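You operate a simulated robot arm through the tools that you are given. There is no shell and no other tool. Be economical: measure what you need, move in short steps, check, and stop when the job is done.

You run a simulated robot arm. Do the job below in one go: nothing can be reset, and whatever is moved stays where it is left.

TASK
Move the black cable to the blue drive, set the sheet's address and start the small motor.
Fine: the plug in the black drive is the one to move; the blue drive's cord switch and grey switch on.

Only the result counts: the job must be done as asked and must still hold three seconds after the hand-in. Knocking over, shifting, dropping, spilling or breaking anything else fails it. Flat cloth is picked up by pressing the open fingertips on it (5 to 10 N) and closing them slowly along it; thin cloth reads only 2 to 8 mm in the jaws.

THE ROBOT
A 7-joint arm with a two-finger parallel gripper on a trunk, on a base that drives. Base frame: it is fixed to the floor where the robot stands at the start and does not move with it; the origin is under the middle of the robot, x ahead of it, y to its left, z up; the surface under the hand at the start is at about z = 750. Units: mm, degrees, N and s.
With the tool pointing down near the work surface it reaches from about 280 to 720 mm from the robot's upright axis, wherever it stands. Its first joint turns from -166.0 to 166.0 degrees. Places, roughly: bench switch [400, -100, 700]; big black plug (4x2x3 cm) [1000, -600, 800]; big blue cap [750, 2750, 750]; big grey plug (3x2x3 cm) [1000, 100, 800]; big yellow cap [750, 2750, 750]; black cable (2x2x3 cm) [500, 300, 800]; cord switch [900, 100, 800]; data port of the blue drive [700, 100, 800]; drive dial [800, 100, 900]; green cable (2x3x4 cm) [1000, 200, 800]; grey switch [800, 100, 900]; orange cable (2x3x4 cm) [1100, -400, 800]; orange cable (3x3x4 cm) [600, 300, 800]; orange cable (3x3x5 cm) [1000, -500, 800]; small black plug (2x2x3 cm) [700, 0, 800]; small grey cap [750, 2750, 750]. Payload 3.43 kg.
The TCP is the grasp point between the finger pads, 34 mm short of the fingertips. In the tool frame z runs along the fingers and y along their closing line. Largest opening 128 mm; finger width 24, thickness 12; the body of the gripper, 48 by 130 mm, starts 96 mm behind the TCP.
Orientation is told as [roll, pitch, yaw] about the base's x, y, z axes, in that order, counted from this pose: with the fingers straight down and closing along the base's y, the tool's x points along the base's -x, its y along +y and its z along -z.

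THE INTERFACE
- The arm moves only by the tool jog_arm. Its argument "motion" is a list that holds one entry, the list of rows, each a list of 7 numbers: the shift along the base's x, y, z in mm, then the turn, a rotation vector about the base's x, y, z in degrees, then the opening in per cent of the stroke, from 0 (shut) to 100 (fully open). In form: [[[tx, ty, tz, wx, wy, wz, gripper], ...]]. A call has 1 to 8 rows; each row shifts and turns the commanded pose from where the row before left it. Each row takes 0.2 s and may step no farther than 50 mm and 8.6 degrees from the row before; otherwise, or with a gripper value out of range, the whole call is refused. A pose out of reach is approached as far as the arm can. The call stops where the force on the tool passes 50 N (or 10 N more than at its start, if that is more) or the arm is blocked; 0.2 s more then pass. Each finger travels about 108 mm/s and halts on what it meets, pressing with about 40 N; the grip force reading is that of the motor and also rises with nothing between the fingers. The clock runs only during rows and for 0.2 s after the last one: add rows that do not move to give the fingers time. It gives the time, the measured TCP pose, the force on the tool (base axes), the opening and the grip force at its end, in the units of the frame above (readings bear some noise), with the torque about the TCP (base axes, N m) and any sound that the robot's microphone picked up.
- Cameras (640 x 400 px; columns grow to the right, rows downward): "scene" is now at [-1.3, 148.5, 1518]; the picture's right is [0.18, -0.98, 0.00], its down [-0.71, -0.13, -0.69] and it looks along [0.68, 0.12, -0.73] (base axes); focal length 268 px, centre (320, 200). "wrist" rides on the gripper at [76, -11, -160] in the tool frame; the picture's right is [0.15, 0.99, 0.00], its down [-0.88, 0.13, -0.46] and it looks along [-0.45, 0.07, 0.89] (tool axes); focal length 234 px, centre (320, 200). There is no depth. A picture from a camera that has moved, and an enlarged one, comes with that camera's place and axes in the base frame and with its lens. The place of the scene camera against the robot may be out by one fixed shift of up to 25 mm in any direction.
- get_image(camera): a new picture of that camera. The clock stands still meanwhile.
- lift_body(by): slides the trunk up (or, below 0, down) by that many mm; the arm and the scene camera ride with it, the base frame stays. It gives what a move gives, with no picture.
- drive_base(legs): drives the robot by 1 to 6 legs, each [ahead, left, turn to the left] in mm, mm and degrees, along the robot's own axes; the way and the turn of a leg run together, so that a leg with both is an arc; at most 1500 mm and 180 degrees a leg. The arm and the cameras ride along, it lands a little off, and it stops where it bumps. It gives what a move gives.
- head_to(pan, tilt): turns the head with the scene camera to pan (to the left, within 86 degrees either way) and tilt (down, from -29 to 69), counted from straight ahead of the robot. It gives what a move gives.
- close_up(camera, box): a new picture of the part [left, top, right, bottom] of that camera's present view, enlarged. The clock stands still meanwhile.
- sign_off(): hands the job in; it is judged then, once.

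Work in short steps. Places have to be worked out from the pictures, the camera data and where the tool is seen: move nearer, look again, correct. Check each grasp and each placing, and mend what went wrong. You have 120 turns and 82 pictures in all, those below and enlarged ones among them. Open the gripper and draw the arm clear of the work before you hand the job in, unless the task says otherwise; then end with one line.

The tools are called after "Call:" by a JSON object that holds its "name" and its "arguments". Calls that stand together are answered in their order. jog_arm: Moves the arm, as the interface text tells. Its arguments: {"type":"object","properties":{"motion":{"type":"array"}},"required":["motion"]} The other tools are called the same way: lift_body (by) slides the trunk up or down; drive_base (legs) drives the base; head_to (pan, tilt) turns the head that bears the scene camera; get_image (camera) takes a picture; close_up (camera, box) takes an enlarged picture of a part of a camera's view; sign_off () hands the job in.

At the start:

```text
time_s: 0.0
position: [421.8, 34.8, 1245.7]
tool_rot: [0.1, -0.1, 0.0]
force: [-0.4, 0.2, 0.2]
torque: [0.01, -0.01, 0.01]
opening: 128.1
finger_force: 0.0
trunk travel left (down, up): [-225.0, 99.0]
robot x, y, heading: [-1.0, 1.4, 0.1]
head pan, tilt: [10.2, 46.5]
```

scene: 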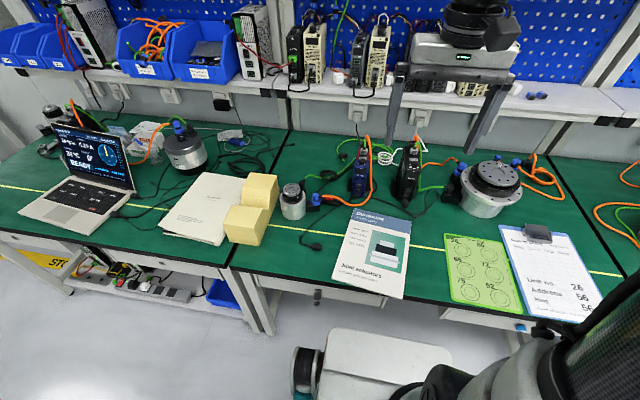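
wrist: 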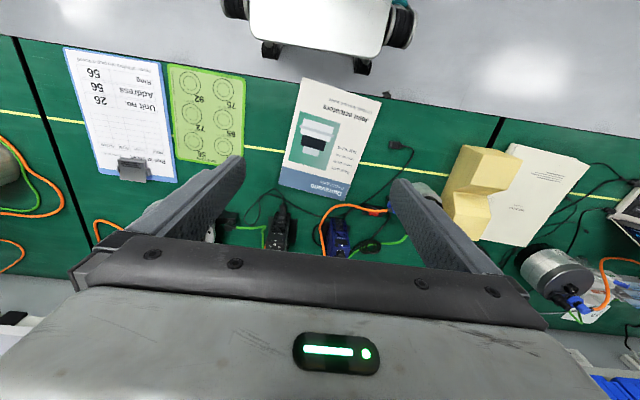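

The scene shows the bench with two drives (blue and black), the small motor, and sheets. I look closer at the drives and at the sheet.

Call:
{"name": "close_up", "arguments": {"camera": "scene", "box": [270, 120, 470, 245]}}

Call:
{"name": "close_up", "arguments": {"camera": "scene", "box": [430, 200, 630, 325]}}

Call:
{"name": "close_up", "arguments": {"camera": "scene", "box": [30, 90, 270, 240]}}

```text
3.20 times, centred on (370, 182) of scene
camera zoom: at [-1.3, 148.5, 1518.0], right [0.18, -0.98, 0.0], down [-0.71, -0.13, -0.69], along [0.68, 0.12, -0.73], focal length 858 px, centre (160, 256)
```

zoom: 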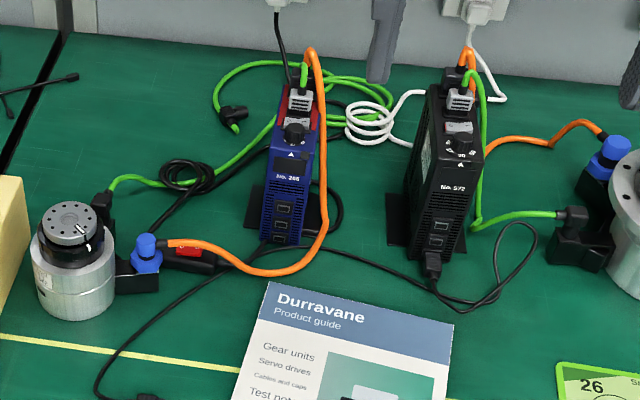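

```text
3.20 times, centred on (530, 262) of scene
camera zoom: at [-1.3, 148.5, 1518.0], right [0.18, -0.98, 0.0], down [-0.71, -0.13, -0.69], along [0.68, 0.12, -0.73], focal length 858 px, centre (-352, 0)
```

zoom: 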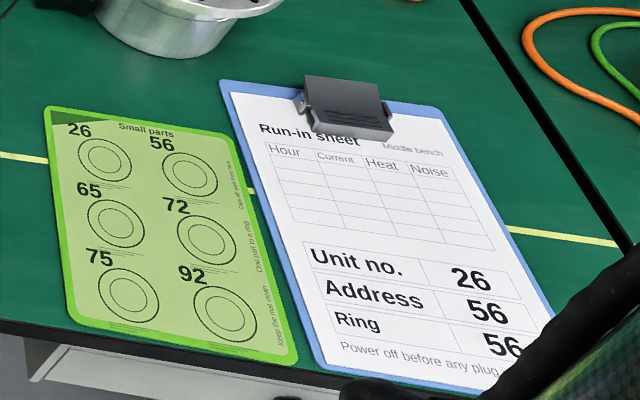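

```text
2.67 times, centred on (150, 165) of scene
camera zoom: at [-1.3, 148.5, 1518.0], right [0.18, -0.98, 0.0], down [-0.71, -0.13, -0.69], along [0.68, 0.12, -0.73], focal length 715 px, centre (773, 293)
```

zoom: 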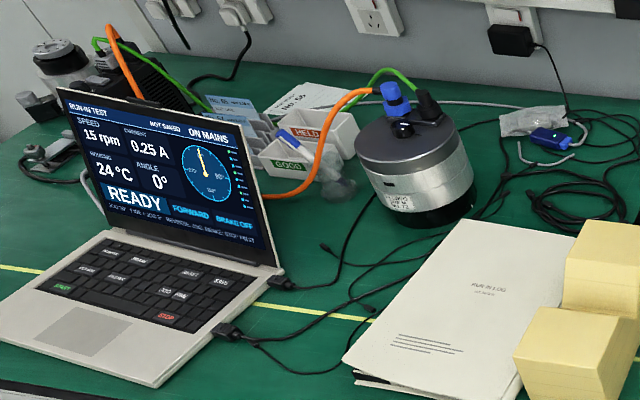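

I zoom further on both drives, the motor and the laptop keys.

Call:
{"name": "close_up", "arguments": {"camera": "scene", "box": [340, 140, 390, 200]}}

Call:
{"name": "close_up", "arguments": {"camera": "scene", "box": [270, 170, 370, 250]}}

Call:
{"name": "close_up", "arguments": {"camera": "scene", "box": [30, 120, 140, 230]}}

Call:
{"name": "close_up", "arguments": {"camera": "scene", "box": [380, 140, 440, 220]}}

```text
6.67 times, centred on (365, 170) of scene
camera zoom: at [-1.3, 148.5, 1518.0], right [0.18, -0.98, 0.0], down [-0.71, -0.13, -0.69], along [0.68, 0.12, -0.73], focal length 1788 px, centre (20, 400)
```

zoom: 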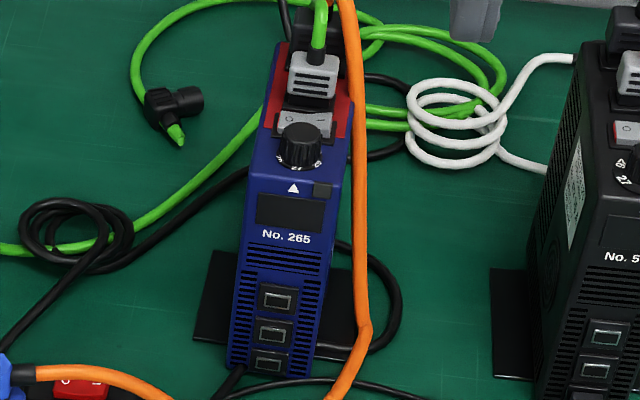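

```text
5.00 times, centred on (320, 210) of scene
camera zoom: at [-1.3, 148.5, 1518.0], right [0.18, -0.98, 0.0], down [-0.71, -0.13, -0.69], along [0.68, 0.12, -0.73], focal length 1341 px, centre (320, 150)
```

zoom: 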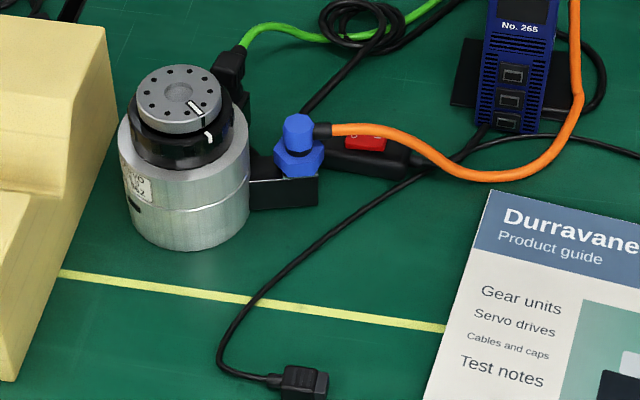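

```text
3.64 times, centred on (85, 175) of scene
camera zoom: at [-1.3, 148.5, 1518.0], right [0.18, -0.98, 0.0], down [-0.71, -0.13, -0.69], along [0.68, 0.12, -0.73], focal length 975 px, centre (1174, 291)
```

zoom: 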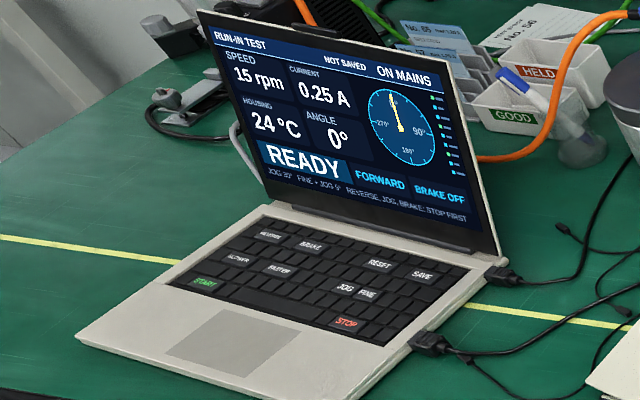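

```text
5.00 times, centred on (410, 180) of scene
camera zoom: at [-1.3, 148.5, 1518.0], right [0.18, -0.98, 0.0], down [-0.71, -0.13, -0.69], along [0.68, 0.12, -0.73], focal length 1341 px, centre (-130, 300)
```

zoom: 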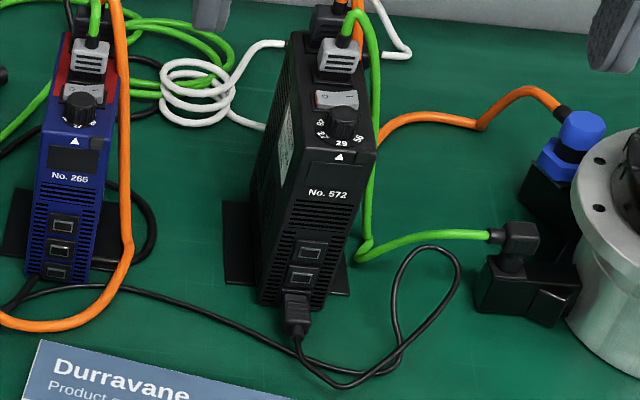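

Blue drive: dial at about (790,130), three ports low on its face, grey rocker behind the dial. I bring the wrist camera nearer, tilted forward, to read dial and switches.

Call:
{"name": "jog_arm", "arguments": {"motion": [[[10, 12, -45, 0, -6, 0, 100], [10, 12, -45, 0, -6, 0, 100], [10, 12, -45, 0, -6, 0, 100], [10, 12, -45, 0, -6, 0, 100], [10, 12, -45, 0, -6, 0, 100], [0, 0, 0, 0, 0, 0, 100]]]}}

Call:
{"name": "get_image", "arguments": {"camera": "wrist"}}

```text
time_s: 1.4
position: [471.7, 94.6, 1020.5]
tool_rot: [0.0, -30.0, 0.0]
force: [0.7, 0.3, -0.4]
torque: [0.04, 0.01, 0.0]
opening: 128.0
finger_force: 0.0
trunk travel left (down, up): [-225.0, 99.0]
robot x, y, heading: [-1.1, -1.1, -0.1]
head pan, tilt: [10.2, 46.5]
```

```text
72 pictures are left
camera wrist: at [327.4, 83.0, 1121.4], right [-0.13, 0.99, -0.07], down [0.53, 0.13, 0.83], along [0.84, 0.07, -0.55], focal length 234 px, centre (320, 200)
```

wrist: 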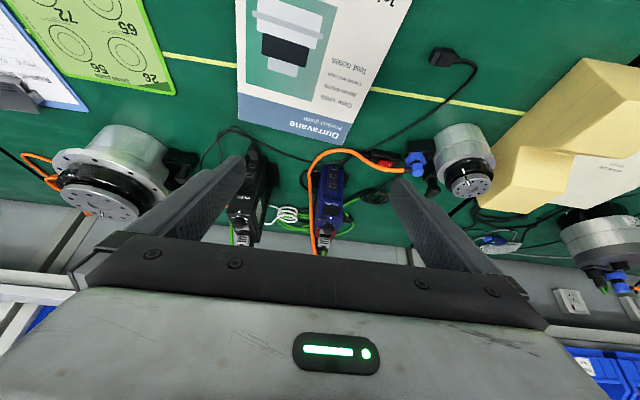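

I zoom into this view on the drives.

Call:
{"name": "close_up", "arguments": {"camera": "wrist", "box": [285, 145, 365, 255]}}

Call:
{"name": "close_up", "arguments": {"camera": "wrist", "box": [205, 130, 295, 250]}}

Call:
{"name": "close_up", "arguments": {"camera": "wrist", "box": [350, 130, 450, 200]}}

```text
3.64 times, centred on (325, 200) of wrist
camera zoom: at [327.4, 83.0, 1121.4], right [-0.13, 0.99, -0.07], down [0.53, 0.13, 0.83], along [0.84, 0.07, -0.55], focal length 852 px, centre (302, 200)
```

zoom: 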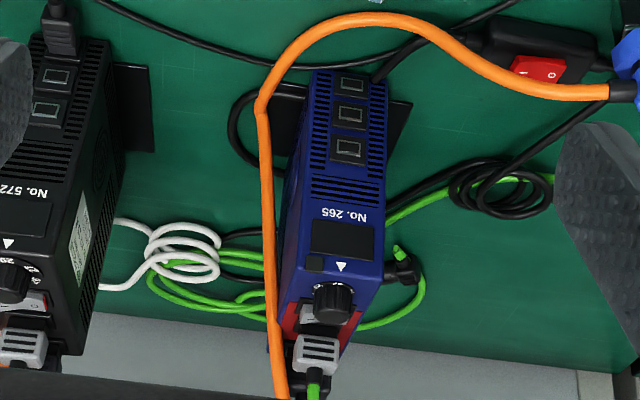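

```text
3.33 times, centred on (250, 190) of wrist
camera zoom: at [327.4, 83.0, 1121.4], right [-0.13, 0.99, -0.07], down [0.53, 0.13, 0.83], along [0.84, 0.07, -0.55], focal length 781 px, centre (553, 233)
```

zoom: 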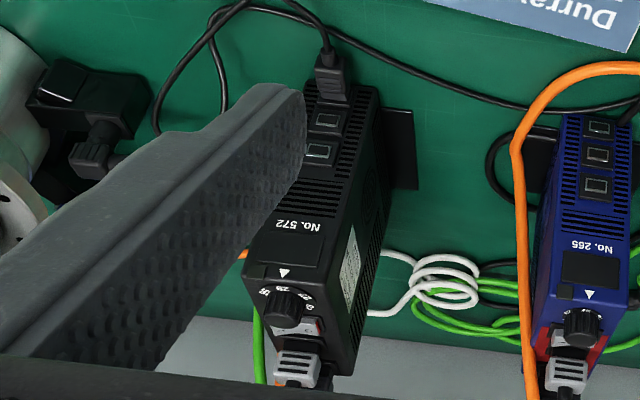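

```text
5.71 times, centred on (400, 165) of wrist
camera zoom: at [327.4, 83.0, 1121.4], right [-0.13, 0.99, -0.07], down [0.53, 0.13, 0.83], along [0.84, 0.07, -0.55], focal length 1338 px, centre (-137, 400)
```

zoom: 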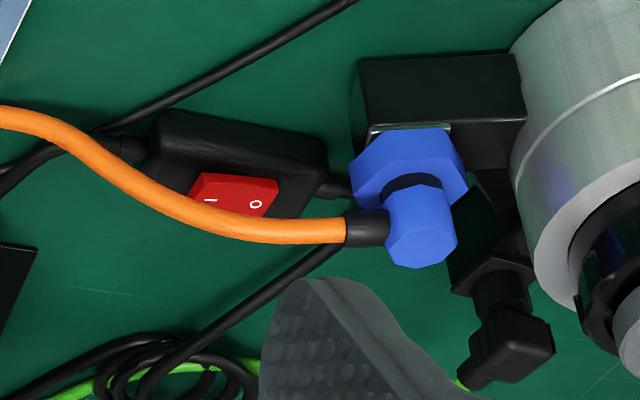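

The cord switch shows "I" and "O"; I need geometry of the drive face. I go to a second, more overhead viewpoint to triangulate.

Call:
{"name": "jog_arm", "arguments": {"motion": [[[34, 8, 0, 0, 6, 0, 100], [34, 8, 0, 0, 6, 0, 100], [34, 8, 0, 0, 6, 0, 100], [34, 8, 0, 0, 6, 0, 100], [34, 8, 0, 0, 6, 0, 100], [0, 0, 0, 0, 0, 0, 100]]]}}

Call:
{"name": "get_image", "arguments": {"camera": "wrist"}}

Call:
{"name": "close_up", "arguments": {"camera": "wrist", "box": [250, 100, 410, 250]}}

```text
time_s: 2.8
position: [642.4, 138.4, 1020.2]
tool_rot: [0.0, 0.1, 0.0]
force: [-0.3, 0.5, 0.7]
torque: [0.02, 0.0, -0.01]
opening: 127.9
finger_force: 0.0
trunk travel left (down, up): [-225.0, 99.0]
robot x, y, heading: [1.0, -0.7, 0.1]
head pan, tilt: [10.2, 46.5]
```

```text
68 pictures are left
camera wrist: at [568.5, 125.4, 1180.3], right [-0.15, 0.99, 0.0], down [0.88, 0.13, 0.45], along [0.45, 0.07, -0.89], focal length 234 px, centre (320, 200)
```

wrist: 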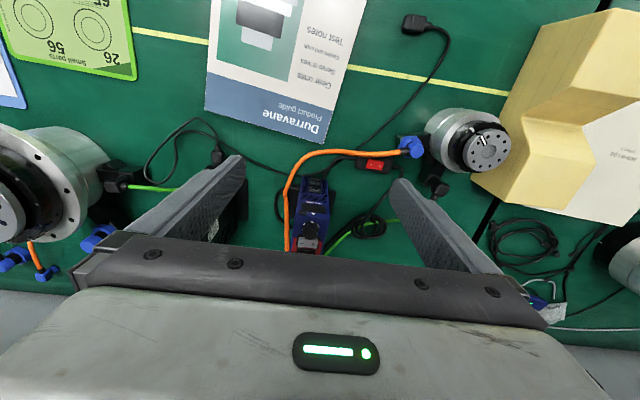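

```text
2.67 times, centred on (330, 175) of wrist
camera zoom: at [568.5, 125.4, 1180.3], right [-0.15, 0.99, 0.0], down [0.88, 0.13, 0.45], along [0.45, 0.07, -0.89], focal length 624 px, centre (293, 267)
```

zoom: 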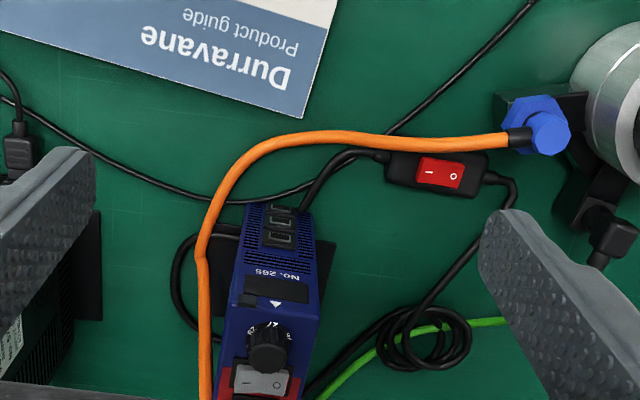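

Triangulation gives blue drive dial top ≈(755,140,907), switch ≈(778,141,905), front face x≈735 with ports at z≈764/789/814; black plug ≈(707,-35,774). I zoom in on the switches, dial and ports.

Call:
{"name": "close_up", "arguments": {"camera": "wrist", "box": [298, 205, 338, 255]}}

Call:
{"name": "close_up", "arguments": {"camera": "wrist", "box": [340, 140, 400, 190]}}

Call:
{"name": "close_up", "arguments": {"camera": "wrist", "box": [290, 165, 340, 205]}}

Call:
{"name": "close_up", "arguments": {"camera": "wrist", "box": [195, 125, 255, 175]}}

```text
8.00 times, centred on (318, 230) of wrist
camera zoom: at [568.5, 125.4, 1180.3], right [-0.15, 0.99, 0.0], down [0.88, 0.13, 0.45], along [0.45, 0.07, -0.89], focal length 1873 px, centre (336, -40)
```

zoom: 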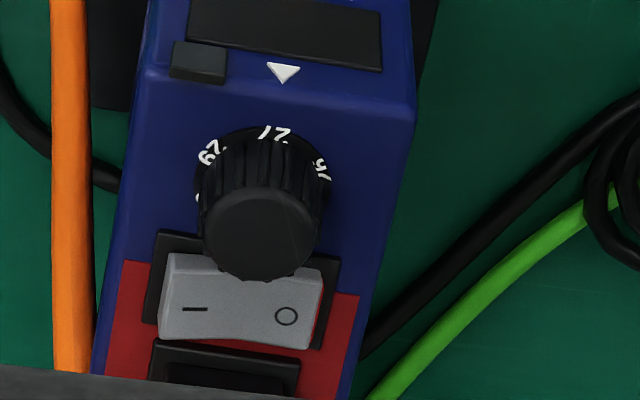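

```text
8.00 times, centred on (370, 165) of wrist
camera zoom: at [568.5, 125.4, 1180.3], right [-0.15, 0.99, 0.0], down [0.88, 0.13, 0.45], along [0.45, 0.07, -0.89], focal length 1873 px, centre (-80, 480)
```

zoom: 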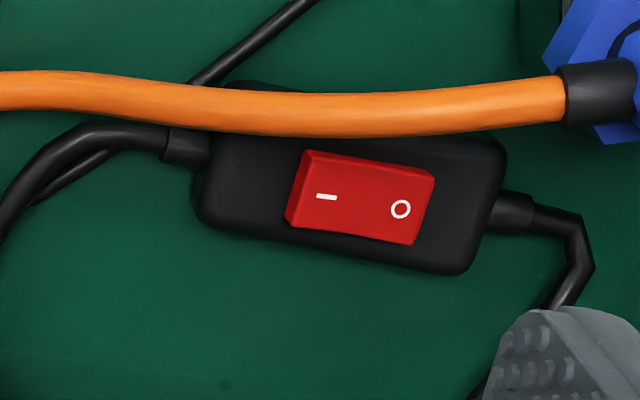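

```text
10.00 times, centred on (315, 185) of wrist
camera zoom: at [568.5, 125.4, 1180.3], right [-0.15, 0.99, 0.0], down [0.88, 0.13, 0.45], along [0.45, 0.07, -0.89], focal length 2342 px, centre (370, 350)
```

zoom: 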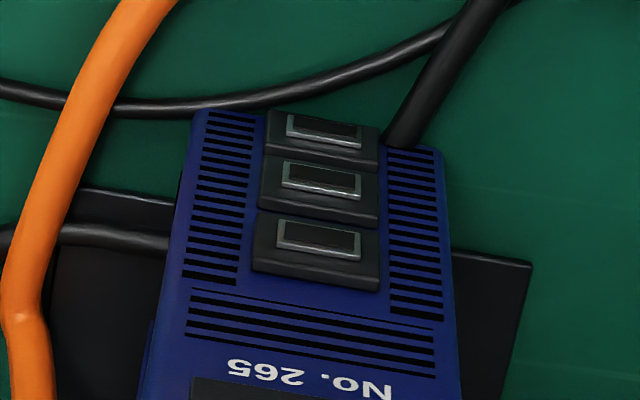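

```text
8.00 times, centred on (225, 150) of wrist
camera zoom: at [568.5, 125.4, 1180.3], right [-0.15, 0.99, 0.0], down [0.88, 0.13, 0.45], along [0.45, 0.07, -0.89], focal length 1873 px, centre (1080, 600)
```

zoom: 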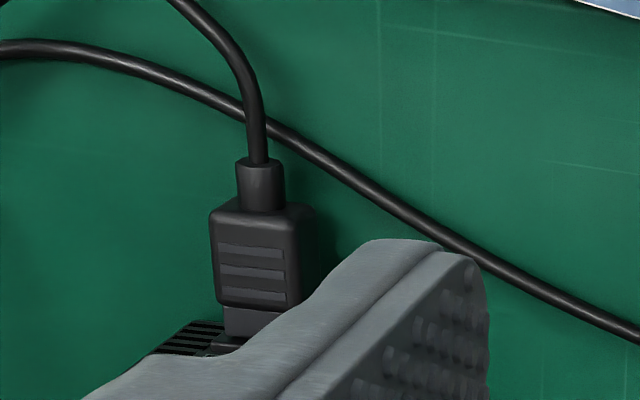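

Dial on blue is at 27; I need 56. To judge rocker states I look from low in front, nearly horizontally.

Call:
{"name": "jog_arm", "arguments": {"motion": [[[-17, 0, -14, 0, -7.5, 0, 100], [-17, 0, -14, 0, -7.5, 0, 100], [-17, 0, -14, 0, -7.5, 0, 100], [-17, 0, -14, 0, -7.5, 0, 100], [-17, 0, -14, 0, -7.5, 0, 100], [-17, 0, -14, 0, -7.5, 0, 100], [0, 0, 0, 0, 0, 0, 100]]]}}

Call:
{"name": "get_image", "arguments": {"camera": "wrist"}}

Call:
{"name": "close_up", "arguments": {"camera": "wrist", "box": [290, 170, 370, 220]}}

```text
time_s: 4.4
position: [539.2, 133.6, 937.0]
tool_rot: [-0.1, -45.1, 0.0]
force: [-0.9, -0.2, 0.6]
torque: [-0.05, 0.02, 0.03]
opening: 128.1
finger_force: 0.3
trunk travel left (down, up): [-225.0, 99.0]
robot x, y, heading: [2.7, -0.6, 0.1]
head pan, tilt: [10.2, 46.5]
```

```text
62 pictures are left
camera wrist: at [372.5, 122.7, 995.5], right [-0.1, 0.99, -0.1], down [0.3, 0.13, 0.95], along [0.95, 0.07, -0.31], focal length 234 px, centre (320, 200)
```

wrist: 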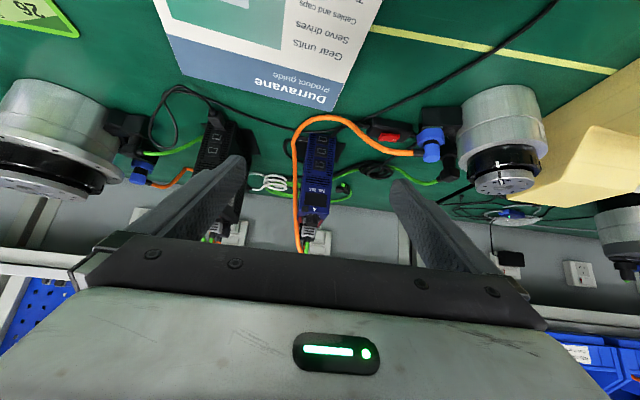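

```text
8.00 times, centred on (330, 195) of wrist
camera zoom: at [372.5, 122.7, 995.5], right [-0.1, 0.99, -0.1], down [0.3, 0.13, 0.95], along [0.95, 0.07, -0.31], focal length 1873 px, centre (240, 240)
```

zoom: 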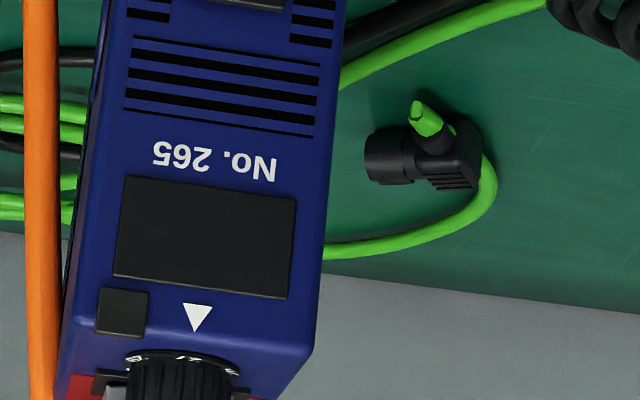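

Call:
{"name": "close_up", "arguments": {"camera": "wrist", "box": [295, 205, 335, 235]}}

Call:
{"name": "close_up", "arguments": {"camera": "wrist", "box": [360, 115, 410, 150]}}

Call:
{"name": "close_up", "arguments": {"camera": "wrist", "box": [190, 100, 250, 160]}}

```text
13.33 times, centred on (315, 220) of wrist
camera zoom: at [372.5, 122.7, 995.5], right [-0.1, 0.99, -0.1], down [0.3, 0.13, 0.95], along [0.95, 0.07, -0.31], focal length 3122 px, centre (387, -67)
```

zoom: 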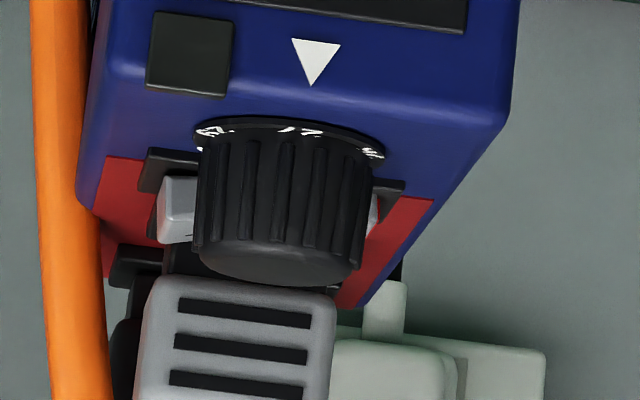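

```text
11.43 times, centred on (385, 132) of wrist
camera zoom: at [372.5, 122.7, 995.5], right [-0.1, 0.99, -0.1], down [0.3, 0.13, 0.95], along [0.95, 0.07, -0.31], focal length 2676 px, centre (-423, 971)
```

zoom: 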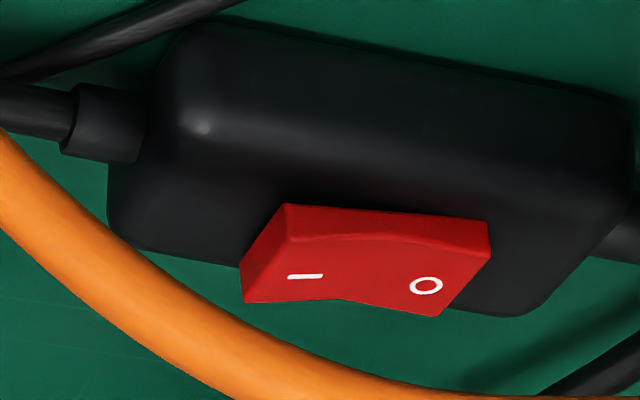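

```text
6.67 times, centred on (220, 130) of wrist
camera zoom: at [372.5, 122.7, 995.5], right [-0.1, 0.99, -0.1], down [0.3, 0.13, 0.95], along [0.95, 0.07, -0.31], focal length 1561 px, centre (987, 667)
```

zoom: 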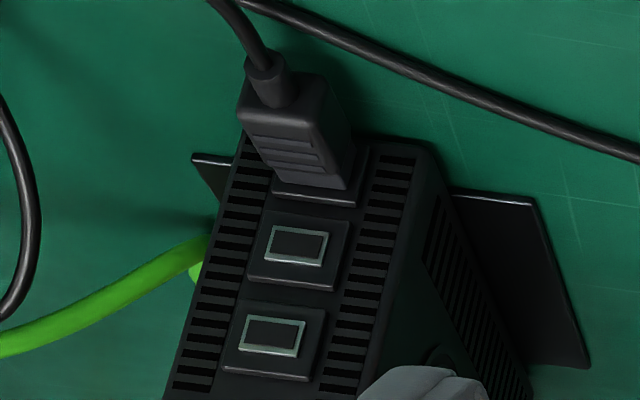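

I zoom strongly with the scene camera on both drives' rockers and dials.

Call:
{"name": "close_up", "arguments": {"camera": "scene", "box": [352, 150, 376, 168]}}

Call:
{"name": "close_up", "arguments": {"camera": "scene", "box": [398, 150, 422, 175]}}

Call:
{"name": "close_up", "arguments": {"camera": "scene", "box": [315, 190, 345, 210]}}

```text
16.00 times, centred on (364, 159) of scene
camera zoom: at [-1.3, 148.7, 1518.0], right [0.18, -0.98, 0.0], down [-0.71, -0.13, -0.69], along [0.68, 0.12, -0.72], focal length 4291 px, centre (-384, 856)
```

zoom: 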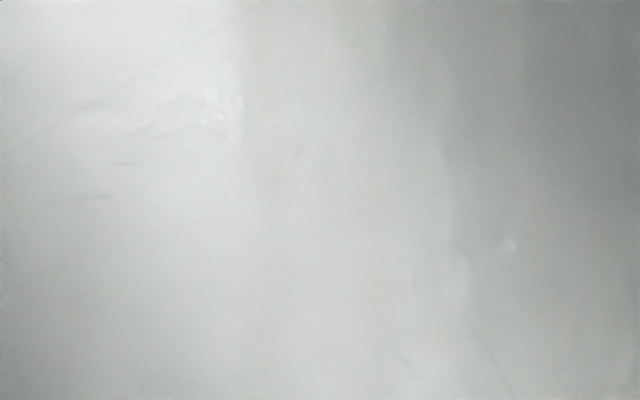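

```text
16.00 times, centred on (410, 162) of scene
camera zoom: at [-1.3, 148.7, 1518.0], right [0.18, -0.98, 0.0], down [-0.71, -0.13, -0.69], along [0.68, 0.12, -0.72], focal length 4291 px, centre (-1120, 800)
```

zoom: 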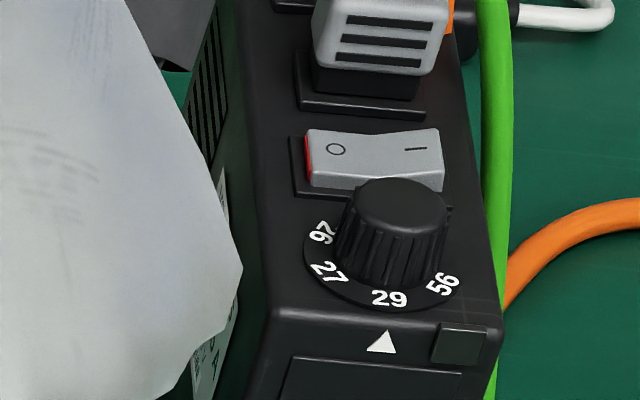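

```text
16.00 times, centred on (330, 200) of scene
camera zoom: at [-1.3, 148.7, 1518.0], right [0.18, -0.98, 0.0], down [-0.71, -0.13, -0.69], along [0.68, 0.12, -0.72], focal length 4291 px, centre (160, 200)
```

zoom: 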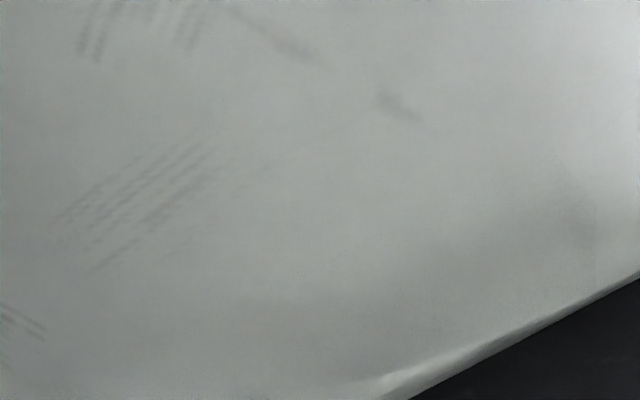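

The black drive is off (I side raised) and its dial order is 26, 27, 29, 56. Now I zoom in on the blue drive's ports for labels.

Call:
{"name": "close_up", "arguments": {"camera": "wrist", "box": [300, 125, 345, 175]}}

Call:
{"name": "close_up", "arguments": {"camera": "wrist", "box": [200, 105, 236, 130]}}

```text
8.00 times, centred on (322, 150) of wrist
camera zoom: at [372.5, 122.7, 995.5], right [-0.1, 0.99, -0.1], down [0.3, 0.13, 0.95], along [0.95, 0.07, -0.31], focal length 1873 px, centre (300, 600)
```

zoom: 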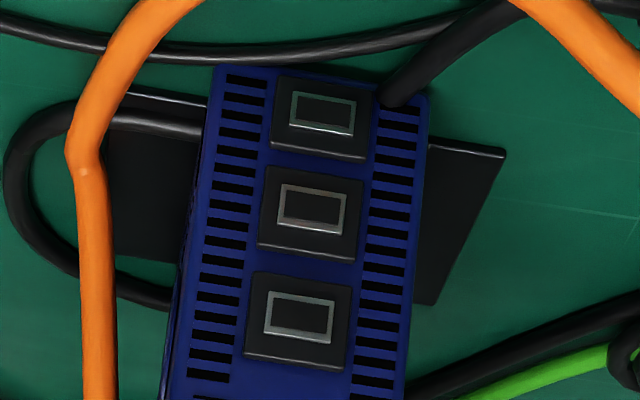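

```text
16.00 times, centred on (218, 118) of wrist
camera zoom: at [372.5, 122.7, 995.5], right [-0.1, 0.99, -0.1], down [0.3, 0.13, 0.95], along [0.95, 0.07, -0.31], focal length 3747 px, centre (1952, 1520)
```

zoom: 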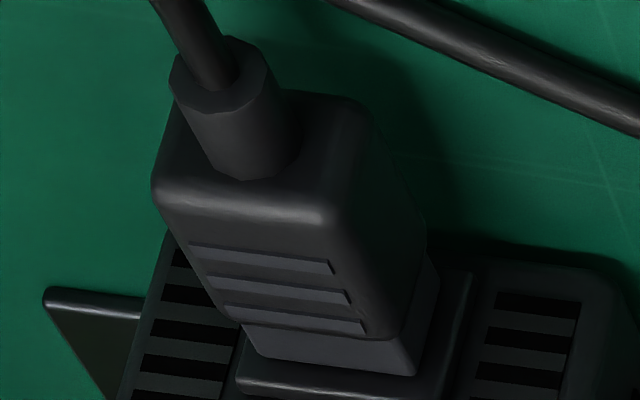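

The blue drive's lowest port matches the port used on the black drive. I move to a pre-grasp spot in front of the black plug, half-open, keeping the 45° tilt, and look.

Call:
{"name": "jog_arm", "arguments": {"motion": [[[19, -34, -19, 0, 0, 0, 80], [19, -34, -19, 0, 0, 0, 60], [19, -34, -19, 0, 0, 0, 45], [19, -34, -19, 0, 0, 0, 45], [19, -34, -19, 0, 0, 0, 45], [0, 0, 0, 0, 0, 0, 45]]]}}

Call:
{"name": "get_image", "arguments": {"camera": "wrist"}}

```text
time_s: 5.8
position: [635.6, -36.8, 840.4]
tool_rot: [0.1, -45.0, 0.0]
force: [0.0, -0.6, -0.2]
torque: [0.01, -0.01, 0.03]
opening: 57.7
finger_force: 0.0
trunk travel left (down, up): [-225.0, 99.0]
robot x, y, heading: [-0.1, -2.8, 0.0]
head pan, tilt: [10.2, 46.5]
```

```text
52 pictures are left
camera wrist: at [470.2, -49.9, 899.7], right [-0.1, 0.99, -0.1], down [0.3, 0.13, 0.94], along [0.95, 0.07, -0.31], focal length 234 px, centre (320, 200)
```

wrist: 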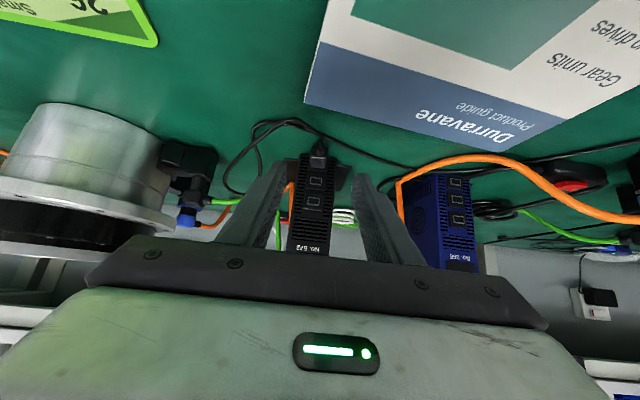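

I zoom on the plug to see its exact outline and yaw.

Call:
{"name": "close_up", "arguments": {"camera": "wrist", "box": [280, 130, 360, 210]}}

```text
5.00 times, centred on (320, 170) of wrist
camera zoom: at [470.2, -49.9, 899.7], right [-0.1, 0.99, -0.1], down [0.3, 0.13, 0.94], along [0.95, 0.07, -0.31], focal length 1171 px, centre (320, 350)
```

zoom: 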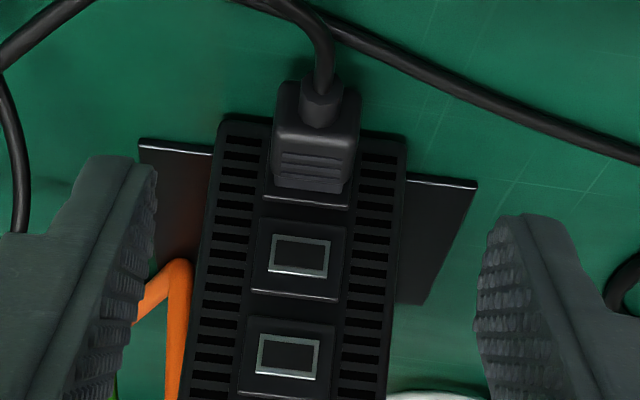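

Plug body is ~18 mm wide, centred about (708,-38,770), yaw ≈0. I advance along the tool axis so the plug sits near the tips, keeping the fingertips just off the bench.

Call:
{"name": "jog_arm", "arguments": {"motion": [[[18, -0.4, -17, 0, 0, 0, 45], [18, -0.4, -17, 0, 0, 0, 45], [19, -0.4, -17, 0, 0, 0, 45], [0, 0, 0, 0, 0, 0, 45]]]}}

Call:
{"name": "close_up", "arguments": {"camera": "wrist", "box": [240, 110, 400, 230]}}

```text
time_s: 6.8
position: [689.4, -38.4, 790.6]
tool_rot: [0.0, -45.1, 0.1]
force: [0.1, -0.6, -0.1]
torque: [0.0, 0.04, 0.01]
opening: 57.6
finger_force: 0.0
trunk travel left (down, up): [-225.0, 99.0]
robot x, y, heading: [0.9, -2.2, -0.1]
head pan, tilt: [10.2, 46.5]
```

```text
3.33 times, centred on (320, 170) of wrist
camera zoom: at [523.6, -49.9, 849.7], right [-0.1, 0.99, -0.1], down [0.3, 0.13, 0.94], along [0.95, 0.07, -0.31], focal length 781 px, centre (320, 300)
```

zoom: 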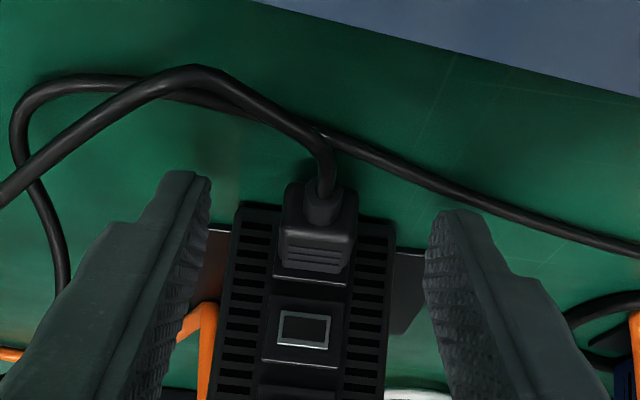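

The plug sits midway between the fingertips. I lower 4 mm more and close.

Call:
{"name": "jog_arm", "arguments": {"motion": [[[2, -0.5, -4, 0, 0, 0, 45], [0, 0, 0, 0, 0, 0, 30], [0, 0, 0, 0, 0, 0, 18], [0, 0, 0, 0, 0, 0, 10], [0, 0, 0, 0, 0, 0, 8], [0, 0, 0, 0, 0, 0, 8]]]}}

Call:
{"name": "close_up", "arguments": {"camera": "wrist", "box": [240, 110, 400, 230]}}

```text
time_s: 8.2
position: [691.2, -38.3, 787.3]
tool_rot: [0.1, -45.0, -0.1]
force: [0.7, -4.2, -0.4]
torque: [-0.05, 0.03, 0.0]
opening: 18.1
finger_force: 40.1
trunk travel left (down, up): [-225.0, 99.0]
robot x, y, heading: [-3.1, 2.3, 0.2]
head pan, tilt: [10.2, 46.5]
```

```text
3.33 times, centred on (320, 170) of wrist
camera zoom: at [525.2, -50.0, 846.1], right [-0.1, 0.99, -0.1], down [0.3, 0.13, 0.94], along [0.95, 0.07, -0.31], focal length 781 px, centre (320, 300)
```

zoom: 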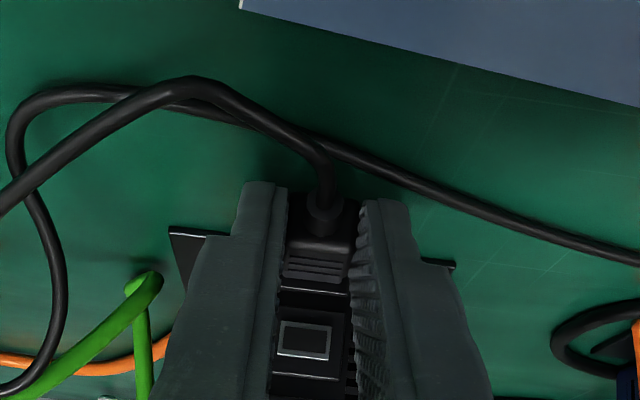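

Gripped at 18 mm, seated at TCP (691.2,-38.3,787.3). I pull straight back.

Call:
{"name": "jog_arm", "arguments": {"motion": [[[-8, 0, 0, 0, 0, 0, 6], [-10, 0, 0, 0, 0, 0, 6], [-12, 0, 0, 0, 0, 0, 6], [-15, 0, 0, 0, 0, 0, 6], [-5, 0, 0, 0, 0, 0, 6]]]}}

Call:
{"name": "close_up", "arguments": {"camera": "wrist", "box": [240, 110, 400, 230]}}

```text
time_s: 9.4
position: [642.4, -35.5, 787.8]
tool_rot: [0.0, -45.0, 0.0]
force: [0.2, -0.6, -0.3]
torque: [-0.03, 0.02, -0.01]
opening: 18.0
finger_force: 39.6
trunk travel left (down, up): [-225.0, 99.0]
robot x, y, heading: [-1.0, 1.0, 0.2]
head pan, tilt: [10.2, 46.5]
```

```text
3.33 times, centred on (320, 170) of wrist
camera zoom: at [476.7, -48.8, 846.9], right [-0.1, 0.99, -0.1], down [0.3, 0.13, 0.94], along [0.95, 0.07, -0.31], focal length 781 px, centre (320, 300)
```

zoom: 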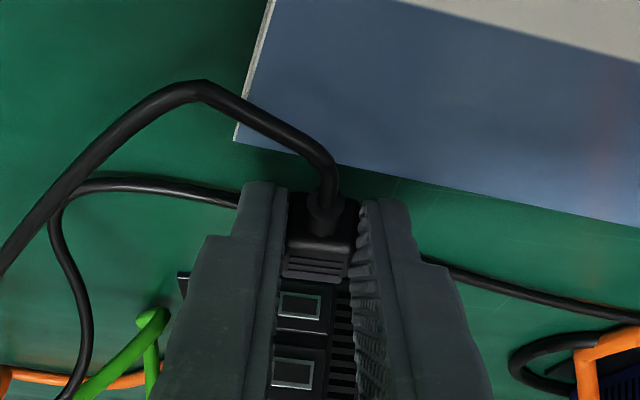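

The plug is free. I lift and go to midway between drives to measure both port columns in a single view.

Call:
{"name": "jog_arm", "arguments": {"motion": [[[-10, 0, 30, 0, 0, 0, 6], [-8, 20, 30, 0, 0, 0, 6], [-8, 35, 25, 0, 0, 0, 6], [-8, 35, 10, 0, 0, 0, 6], [0, 0, 0, 0, 0, 0, 6]]]}}

Call:
{"name": "get_image", "arguments": {"camera": "wrist"}}

Call:
{"name": "close_up", "arguments": {"camera": "wrist", "box": [370, 110, 450, 220]}}

Call:
{"name": "close_up", "arguments": {"camera": "wrist", "box": [200, 100, 280, 210]}}

```text
time_s: 10.6
position: [607.4, 55.0, 883.3]
tool_rot: [0.0, -44.9, -0.1]
force: [0.1, 0.3, -0.8]
torque: [0.01, -0.01, 0.0]
opening: 17.9
finger_force: 39.9
trunk travel left (down, up): [-225.0, 99.0]
robot x, y, heading: [-2.0, -0.6, 0.1]
head pan, tilt: [10.2, 46.5]
```

```text
47 pictures are left
camera wrist: at [441.5, 42.8, 942.6], right [-0.1, 0.99, -0.1], down [0.3, 0.13, 0.94], along [0.95, 0.07, -0.31], focal length 234 px, centre (320, 200)
```

wrist: 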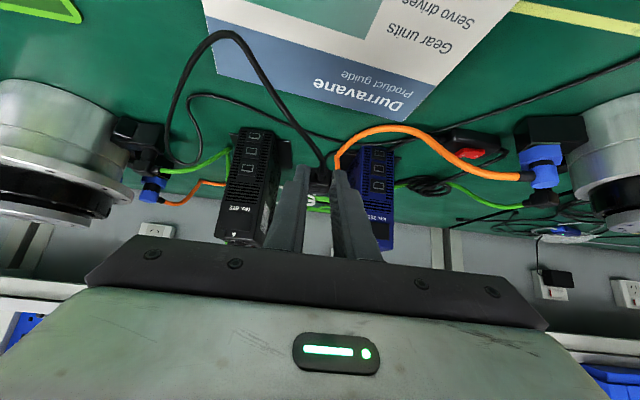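

```text
3.64 times, centred on (410, 165) of wrist
camera zoom: at [441.5, 42.8, 942.6], right [-0.1, 0.99, -0.1], down [0.3, 0.13, 0.94], along [0.95, 0.07, -0.31], focal length 852 px, centre (-7, 327)
```

zoom: 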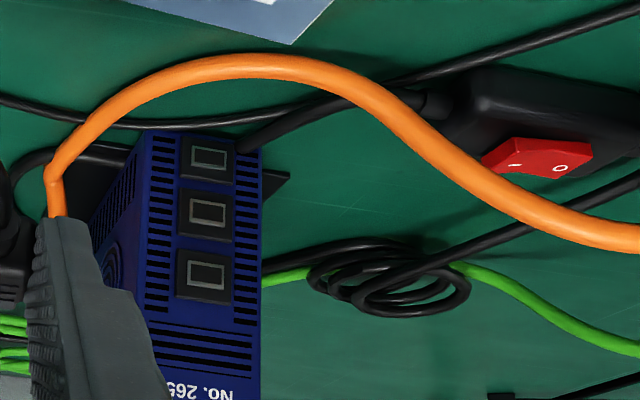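

```text
3.64 times, centred on (240, 155) of wrist
camera zoom: at [441.5, 42.8, 942.6], right [-0.1, 0.99, -0.1], down [0.3, 0.13, 0.94], along [0.95, 0.07, -0.31], focal length 852 px, centre (611, 364)
```

zoom: 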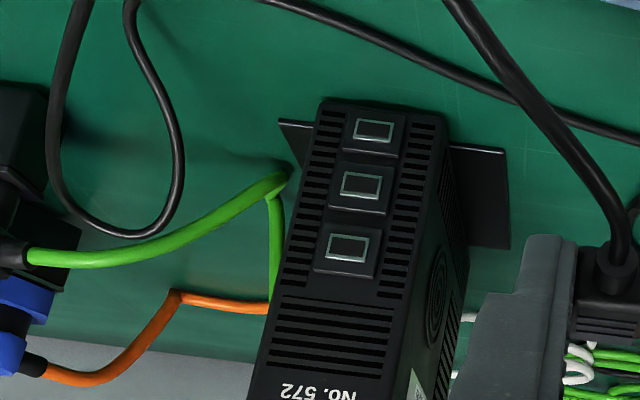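

Measured: black port (736,-38), blue lowest port (733,142), same height. Seated TCP at blue should be ≈(687.7,142.3,787.3). The orange cable crosses low at x≈676, so I come from above, 20 mm short of the face.

Call:
{"name": "jog_arm", "arguments": {"motion": [[[12, 18, -8, 0, 0, 0, 6], [12, 18, -8, 0, 0, 0, 6], [12, 18, -8, 0, 0, 0, 6], [12, 18, -10, 0, 0, 0, 6], [11, 15.3, -14, 0, 0, 0, 6], [0, 0, 0, 0, 0, 0, 6]]]}}

Call:
{"name": "get_image", "arguments": {"camera": "wrist"}}

Call:
{"name": "close_up", "arguments": {"camera": "wrist", "box": [240, 100, 400, 220]}}

```text
time_s: 12.0
position: [668.1, 141.2, 835.8]
tool_rot: [0.0, -45.0, 0.0]
force: [-0.4, 0.5, -0.6]
torque: [0.04, 0.03, 0.02]
opening: 18.0
finger_force: 40.3
trunk travel left (down, up): [-225.0, 99.0]
robot x, y, heading: [1.2, 0.4, -0.2]
head pan, tilt: [10.2, 46.5]
```

```text
44 pictures are left
camera wrist: at [502.9, 128.9, 894.5], right [-0.1, 0.99, -0.1], down [0.3, 0.13, 0.94], along [0.95, 0.07, -0.31], focal length 234 px, centre (320, 200)
```

wrist: 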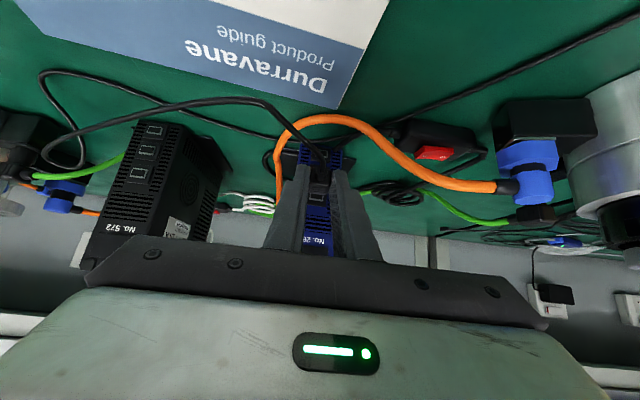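

```text
3.33 times, centred on (320, 160) of wrist
camera zoom: at [502.9, 128.9, 894.5], right [-0.1, 0.99, -0.1], down [0.3, 0.13, 0.94], along [0.95, 0.07, -0.31], focal length 781 px, centre (320, 333)
```

zoom: 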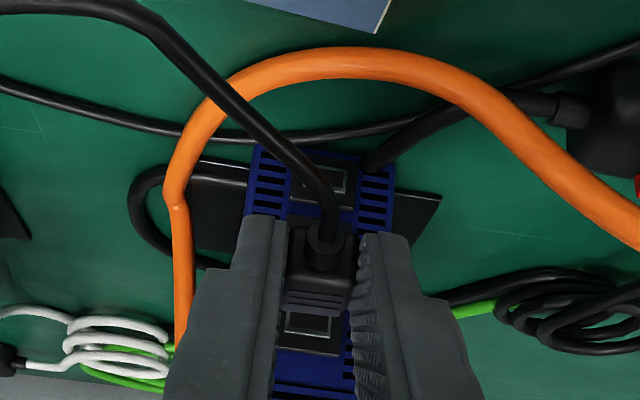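

The port is at (733,141.5,764.7), consistent. I lower to port height at 20 mm short.

Call:
{"name": "jog_arm", "arguments": {"motion": [[[0, 0.6, -16, 0, 0, 0, 6], [1, 0, -16, 0, 0, 0, 6], [1, 0, -15.5, 0, 0, 0, 6], [0, 0, 0, 0, 0, 0, 6]]]}}

Call:
{"name": "close_up", "arguments": {"camera": "wrist", "box": [240, 100, 400, 220]}}

```text
time_s: 13.0
position: [670.2, 141.3, 786.6]
tool_rot: [0.0, -44.9, 0.0]
force: [-0.3, 0.5, -0.4]
torque: [0.01, 0.01, 0.01]
opening: 18.3
finger_force: 39.6
trunk travel left (down, up): [-225.0, 99.0]
robot x, y, heading: [-0.0, 0.9, 0.2]
head pan, tilt: [10.2, 46.5]
```

```text
3.33 times, centred on (320, 160) of wrist
camera zoom: at [503.3, 128.9, 845.8], right [-0.1, 0.99, -0.1], down [0.3, 0.13, 0.94], along [0.95, 0.07, -0.31], focal length 781 px, centre (320, 333)
```

zoom: 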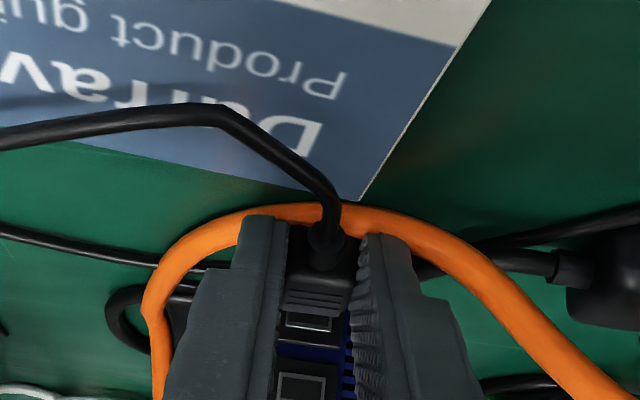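

No contact. I push in slowly toward x≈688.

Call:
{"name": "jog_arm", "arguments": {"motion": [[[4, 0.2, 0.3, 0, 0, 0, 6], [4, 0.2, 0, 0, 0, 0, 6], [3, 0, 0, 0, 0, 0, 6], [3, 0, 0, 0, 0, 0, 6], [0, 0, 0, 0, 0, 0, 6]]]}}

Call:
{"name": "close_up", "arguments": {"camera": "wrist", "box": [270, 140, 370, 220]}}

```text
time_s: 14.2
position: [681.4, 141.5, 787.3]
tool_rot: [0.0, -45.1, 0.0]
force: [-0.7, -0.6, -0.2]
torque: [0.01, 0.03, -0.03]
opening: 18.0
finger_force: 39.9
trunk travel left (down, up): [-225.0, 99.0]
robot x, y, heading: [0.9, -2.0, -0.1]
head pan, tilt: [10.2, 46.5]
```

```text
5.00 times, centred on (320, 180) of wrist
camera zoom: at [516.8, 129.8, 846.3], right [-0.1, 0.99, -0.1], down [0.3, 0.13, 0.94], along [0.95, 0.07, -0.31], focal length 1171 px, centre (320, 300)
```

zoom: 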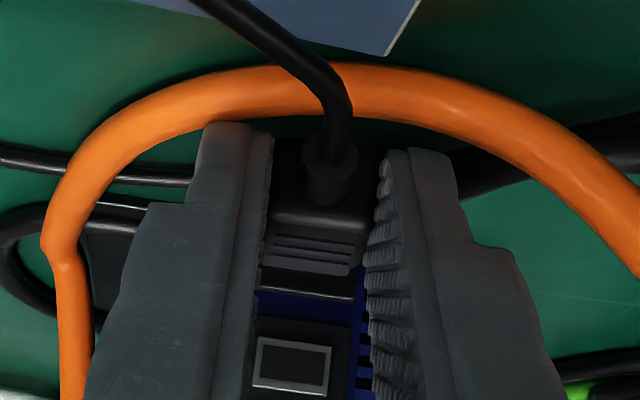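

Aligned and no resistance. I go on in small steps.

Call:
{"name": "jog_arm", "arguments": {"motion": [[[2, 0, 0, 0, 0, 0, 6], [2, 0, 0, 0, 0, 0, 6], [2, 0, 0, 0, 0, 0, 6], [2, 0, 0, 0, 0, 0, 6], [0, 0, 0, 0, 0, 0, 6]]]}}

Call:
{"name": "close_up", "arguments": {"camera": "wrist", "box": [270, 140, 370, 220]}}

```text
time_s: 15.4
position: [689.7, 143.8, 787.3]
tool_rot: [0.0, -44.9, 0.0]
force: [-4.0, 0.6, -5.2]
torque: [0.01, 0.37, 0.0]
opening: 18.2
finger_force: 39.9
trunk travel left (down, up): [-225.0, 99.0]
robot x, y, heading: [-1.1, 1.0, 0.1]
head pan, tilt: [10.2, 46.5]
```

```text
5.00 times, centred on (320, 180) of wrist
camera zoom: at [524.3, 130.1, 846.4], right [-0.1, 0.99, -0.1], down [0.3, 0.13, 0.94], along [0.95, 0.07, -0.31], focal length 1171 px, centre (320, 300)
```

zoom: 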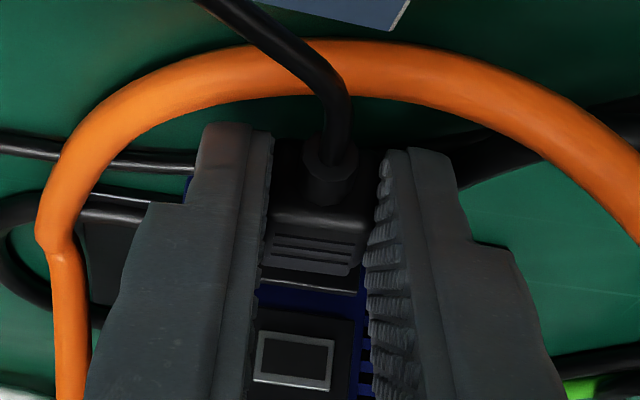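

The view now matches the seated view at the black drive (port size and offset equal). I press another couple of mm to confirm the seat.

Call:
{"name": "jog_arm", "arguments": {"motion": [[[1, 0, 0, 0, 0, 0, 6], [1, 0, 0, 0, 0, 0, 6], [1, 0, 0, 0, 0, 0, 6], [0, 0, 0, 0, 0, 0, 6]]]}}

```text
time_s: 16.4
position: [693.9, 142.0, 787.8]
tool_rot: [0.0, -44.9, 0.0]
force: [-5.1, 0.5, -3.0]
torque: [-0.01, 0.32, 0.01]
opening: 18.4
finger_force: 40.0
trunk travel left (down, up): [-225.0, 99.0]
robot x, y, heading: [-0.4, 1.0, 0.0]
head pan, tilt: [10.2, 46.5]
```

It still slides in with light friction; I continue until a firm stop.

Call:
{"name": "jog_arm", "arguments": {"motion": [[[1, 0, 0, 0, 0, 0, 6], [1, 0, 0, 0, 0, 0, 6], [1, 0, 0, 0, 0, 0, 6], [0, 0, 0, 0, 0, 0, 6]]]}}

Call:
{"name": "close_up", "arguments": {"camera": "wrist", "box": [270, 140, 370, 220]}}

```text
time_s: 17.4
position: [697.5, 141.8, 787.0]
tool_rot: [0.0, -45.0, 0.0]
force: [-7.0, -0.5, -1.4]
torque: [0.0, 0.23, -0.03]
opening: 18.2
finger_force: 39.7
trunk travel left (down, up): [-225.0, 99.0]
robot x, y, heading: [-2.3, 5.0, -0.2]
head pan, tilt: [10.2, 46.5]
```

```text
5.00 times, centred on (320, 180) of wrist
camera zoom: at [531.2, 129.8, 846.1], right [-0.1, 0.99, -0.1], down [0.3, 0.13, 0.94], along [0.95, 0.07, -0.31], focal length 1171 px, centre (320, 300)
```

zoom: 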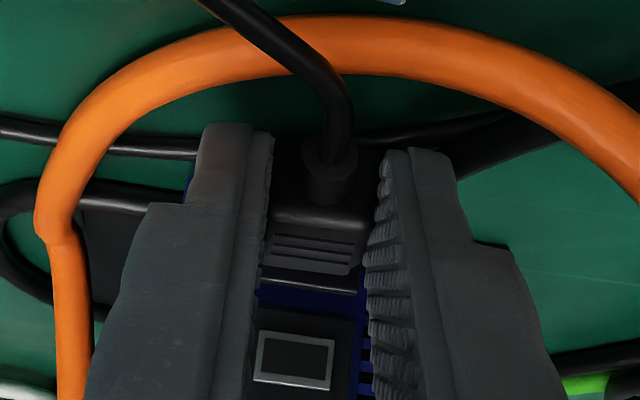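

The port view isn't changing any more though the TCP advanced, so the drive may be sliding back. I check with the scene camera against the first view.

Call:
{"name": "close_up", "arguments": {"camera": "scene", "box": [270, 120, 470, 245]}}

Call:
{"name": "get_image", "arguments": {"camera": "wrist"}}

```text
3.20 times, centred on (370, 182) of scene
camera zoom: at [-1.6, 148.5, 1518.0], right [0.18, -0.98, 0.0], down [-0.71, -0.13, -0.69], along [0.68, 0.12, -0.72], focal length 858 px, centre (160, 256)
```

zoom: 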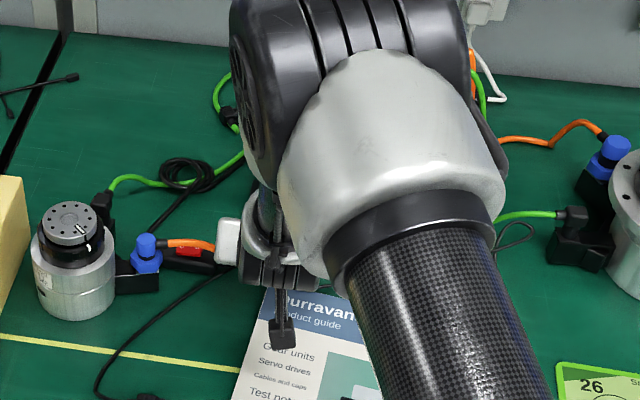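

```text
37 pictures are left
camera wrist: at [531.2, 129.8, 846.1], right [-0.1, 0.99, -0.1], down [0.3, 0.13, 0.94], along [0.95, 0.07, -0.31], focal length 234 px, centre (320, 200)
```

wrist: 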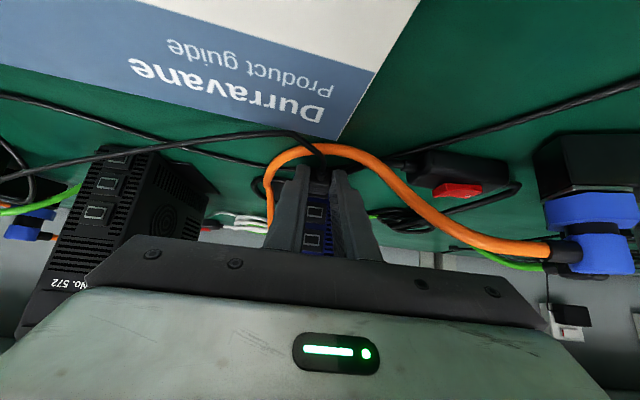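

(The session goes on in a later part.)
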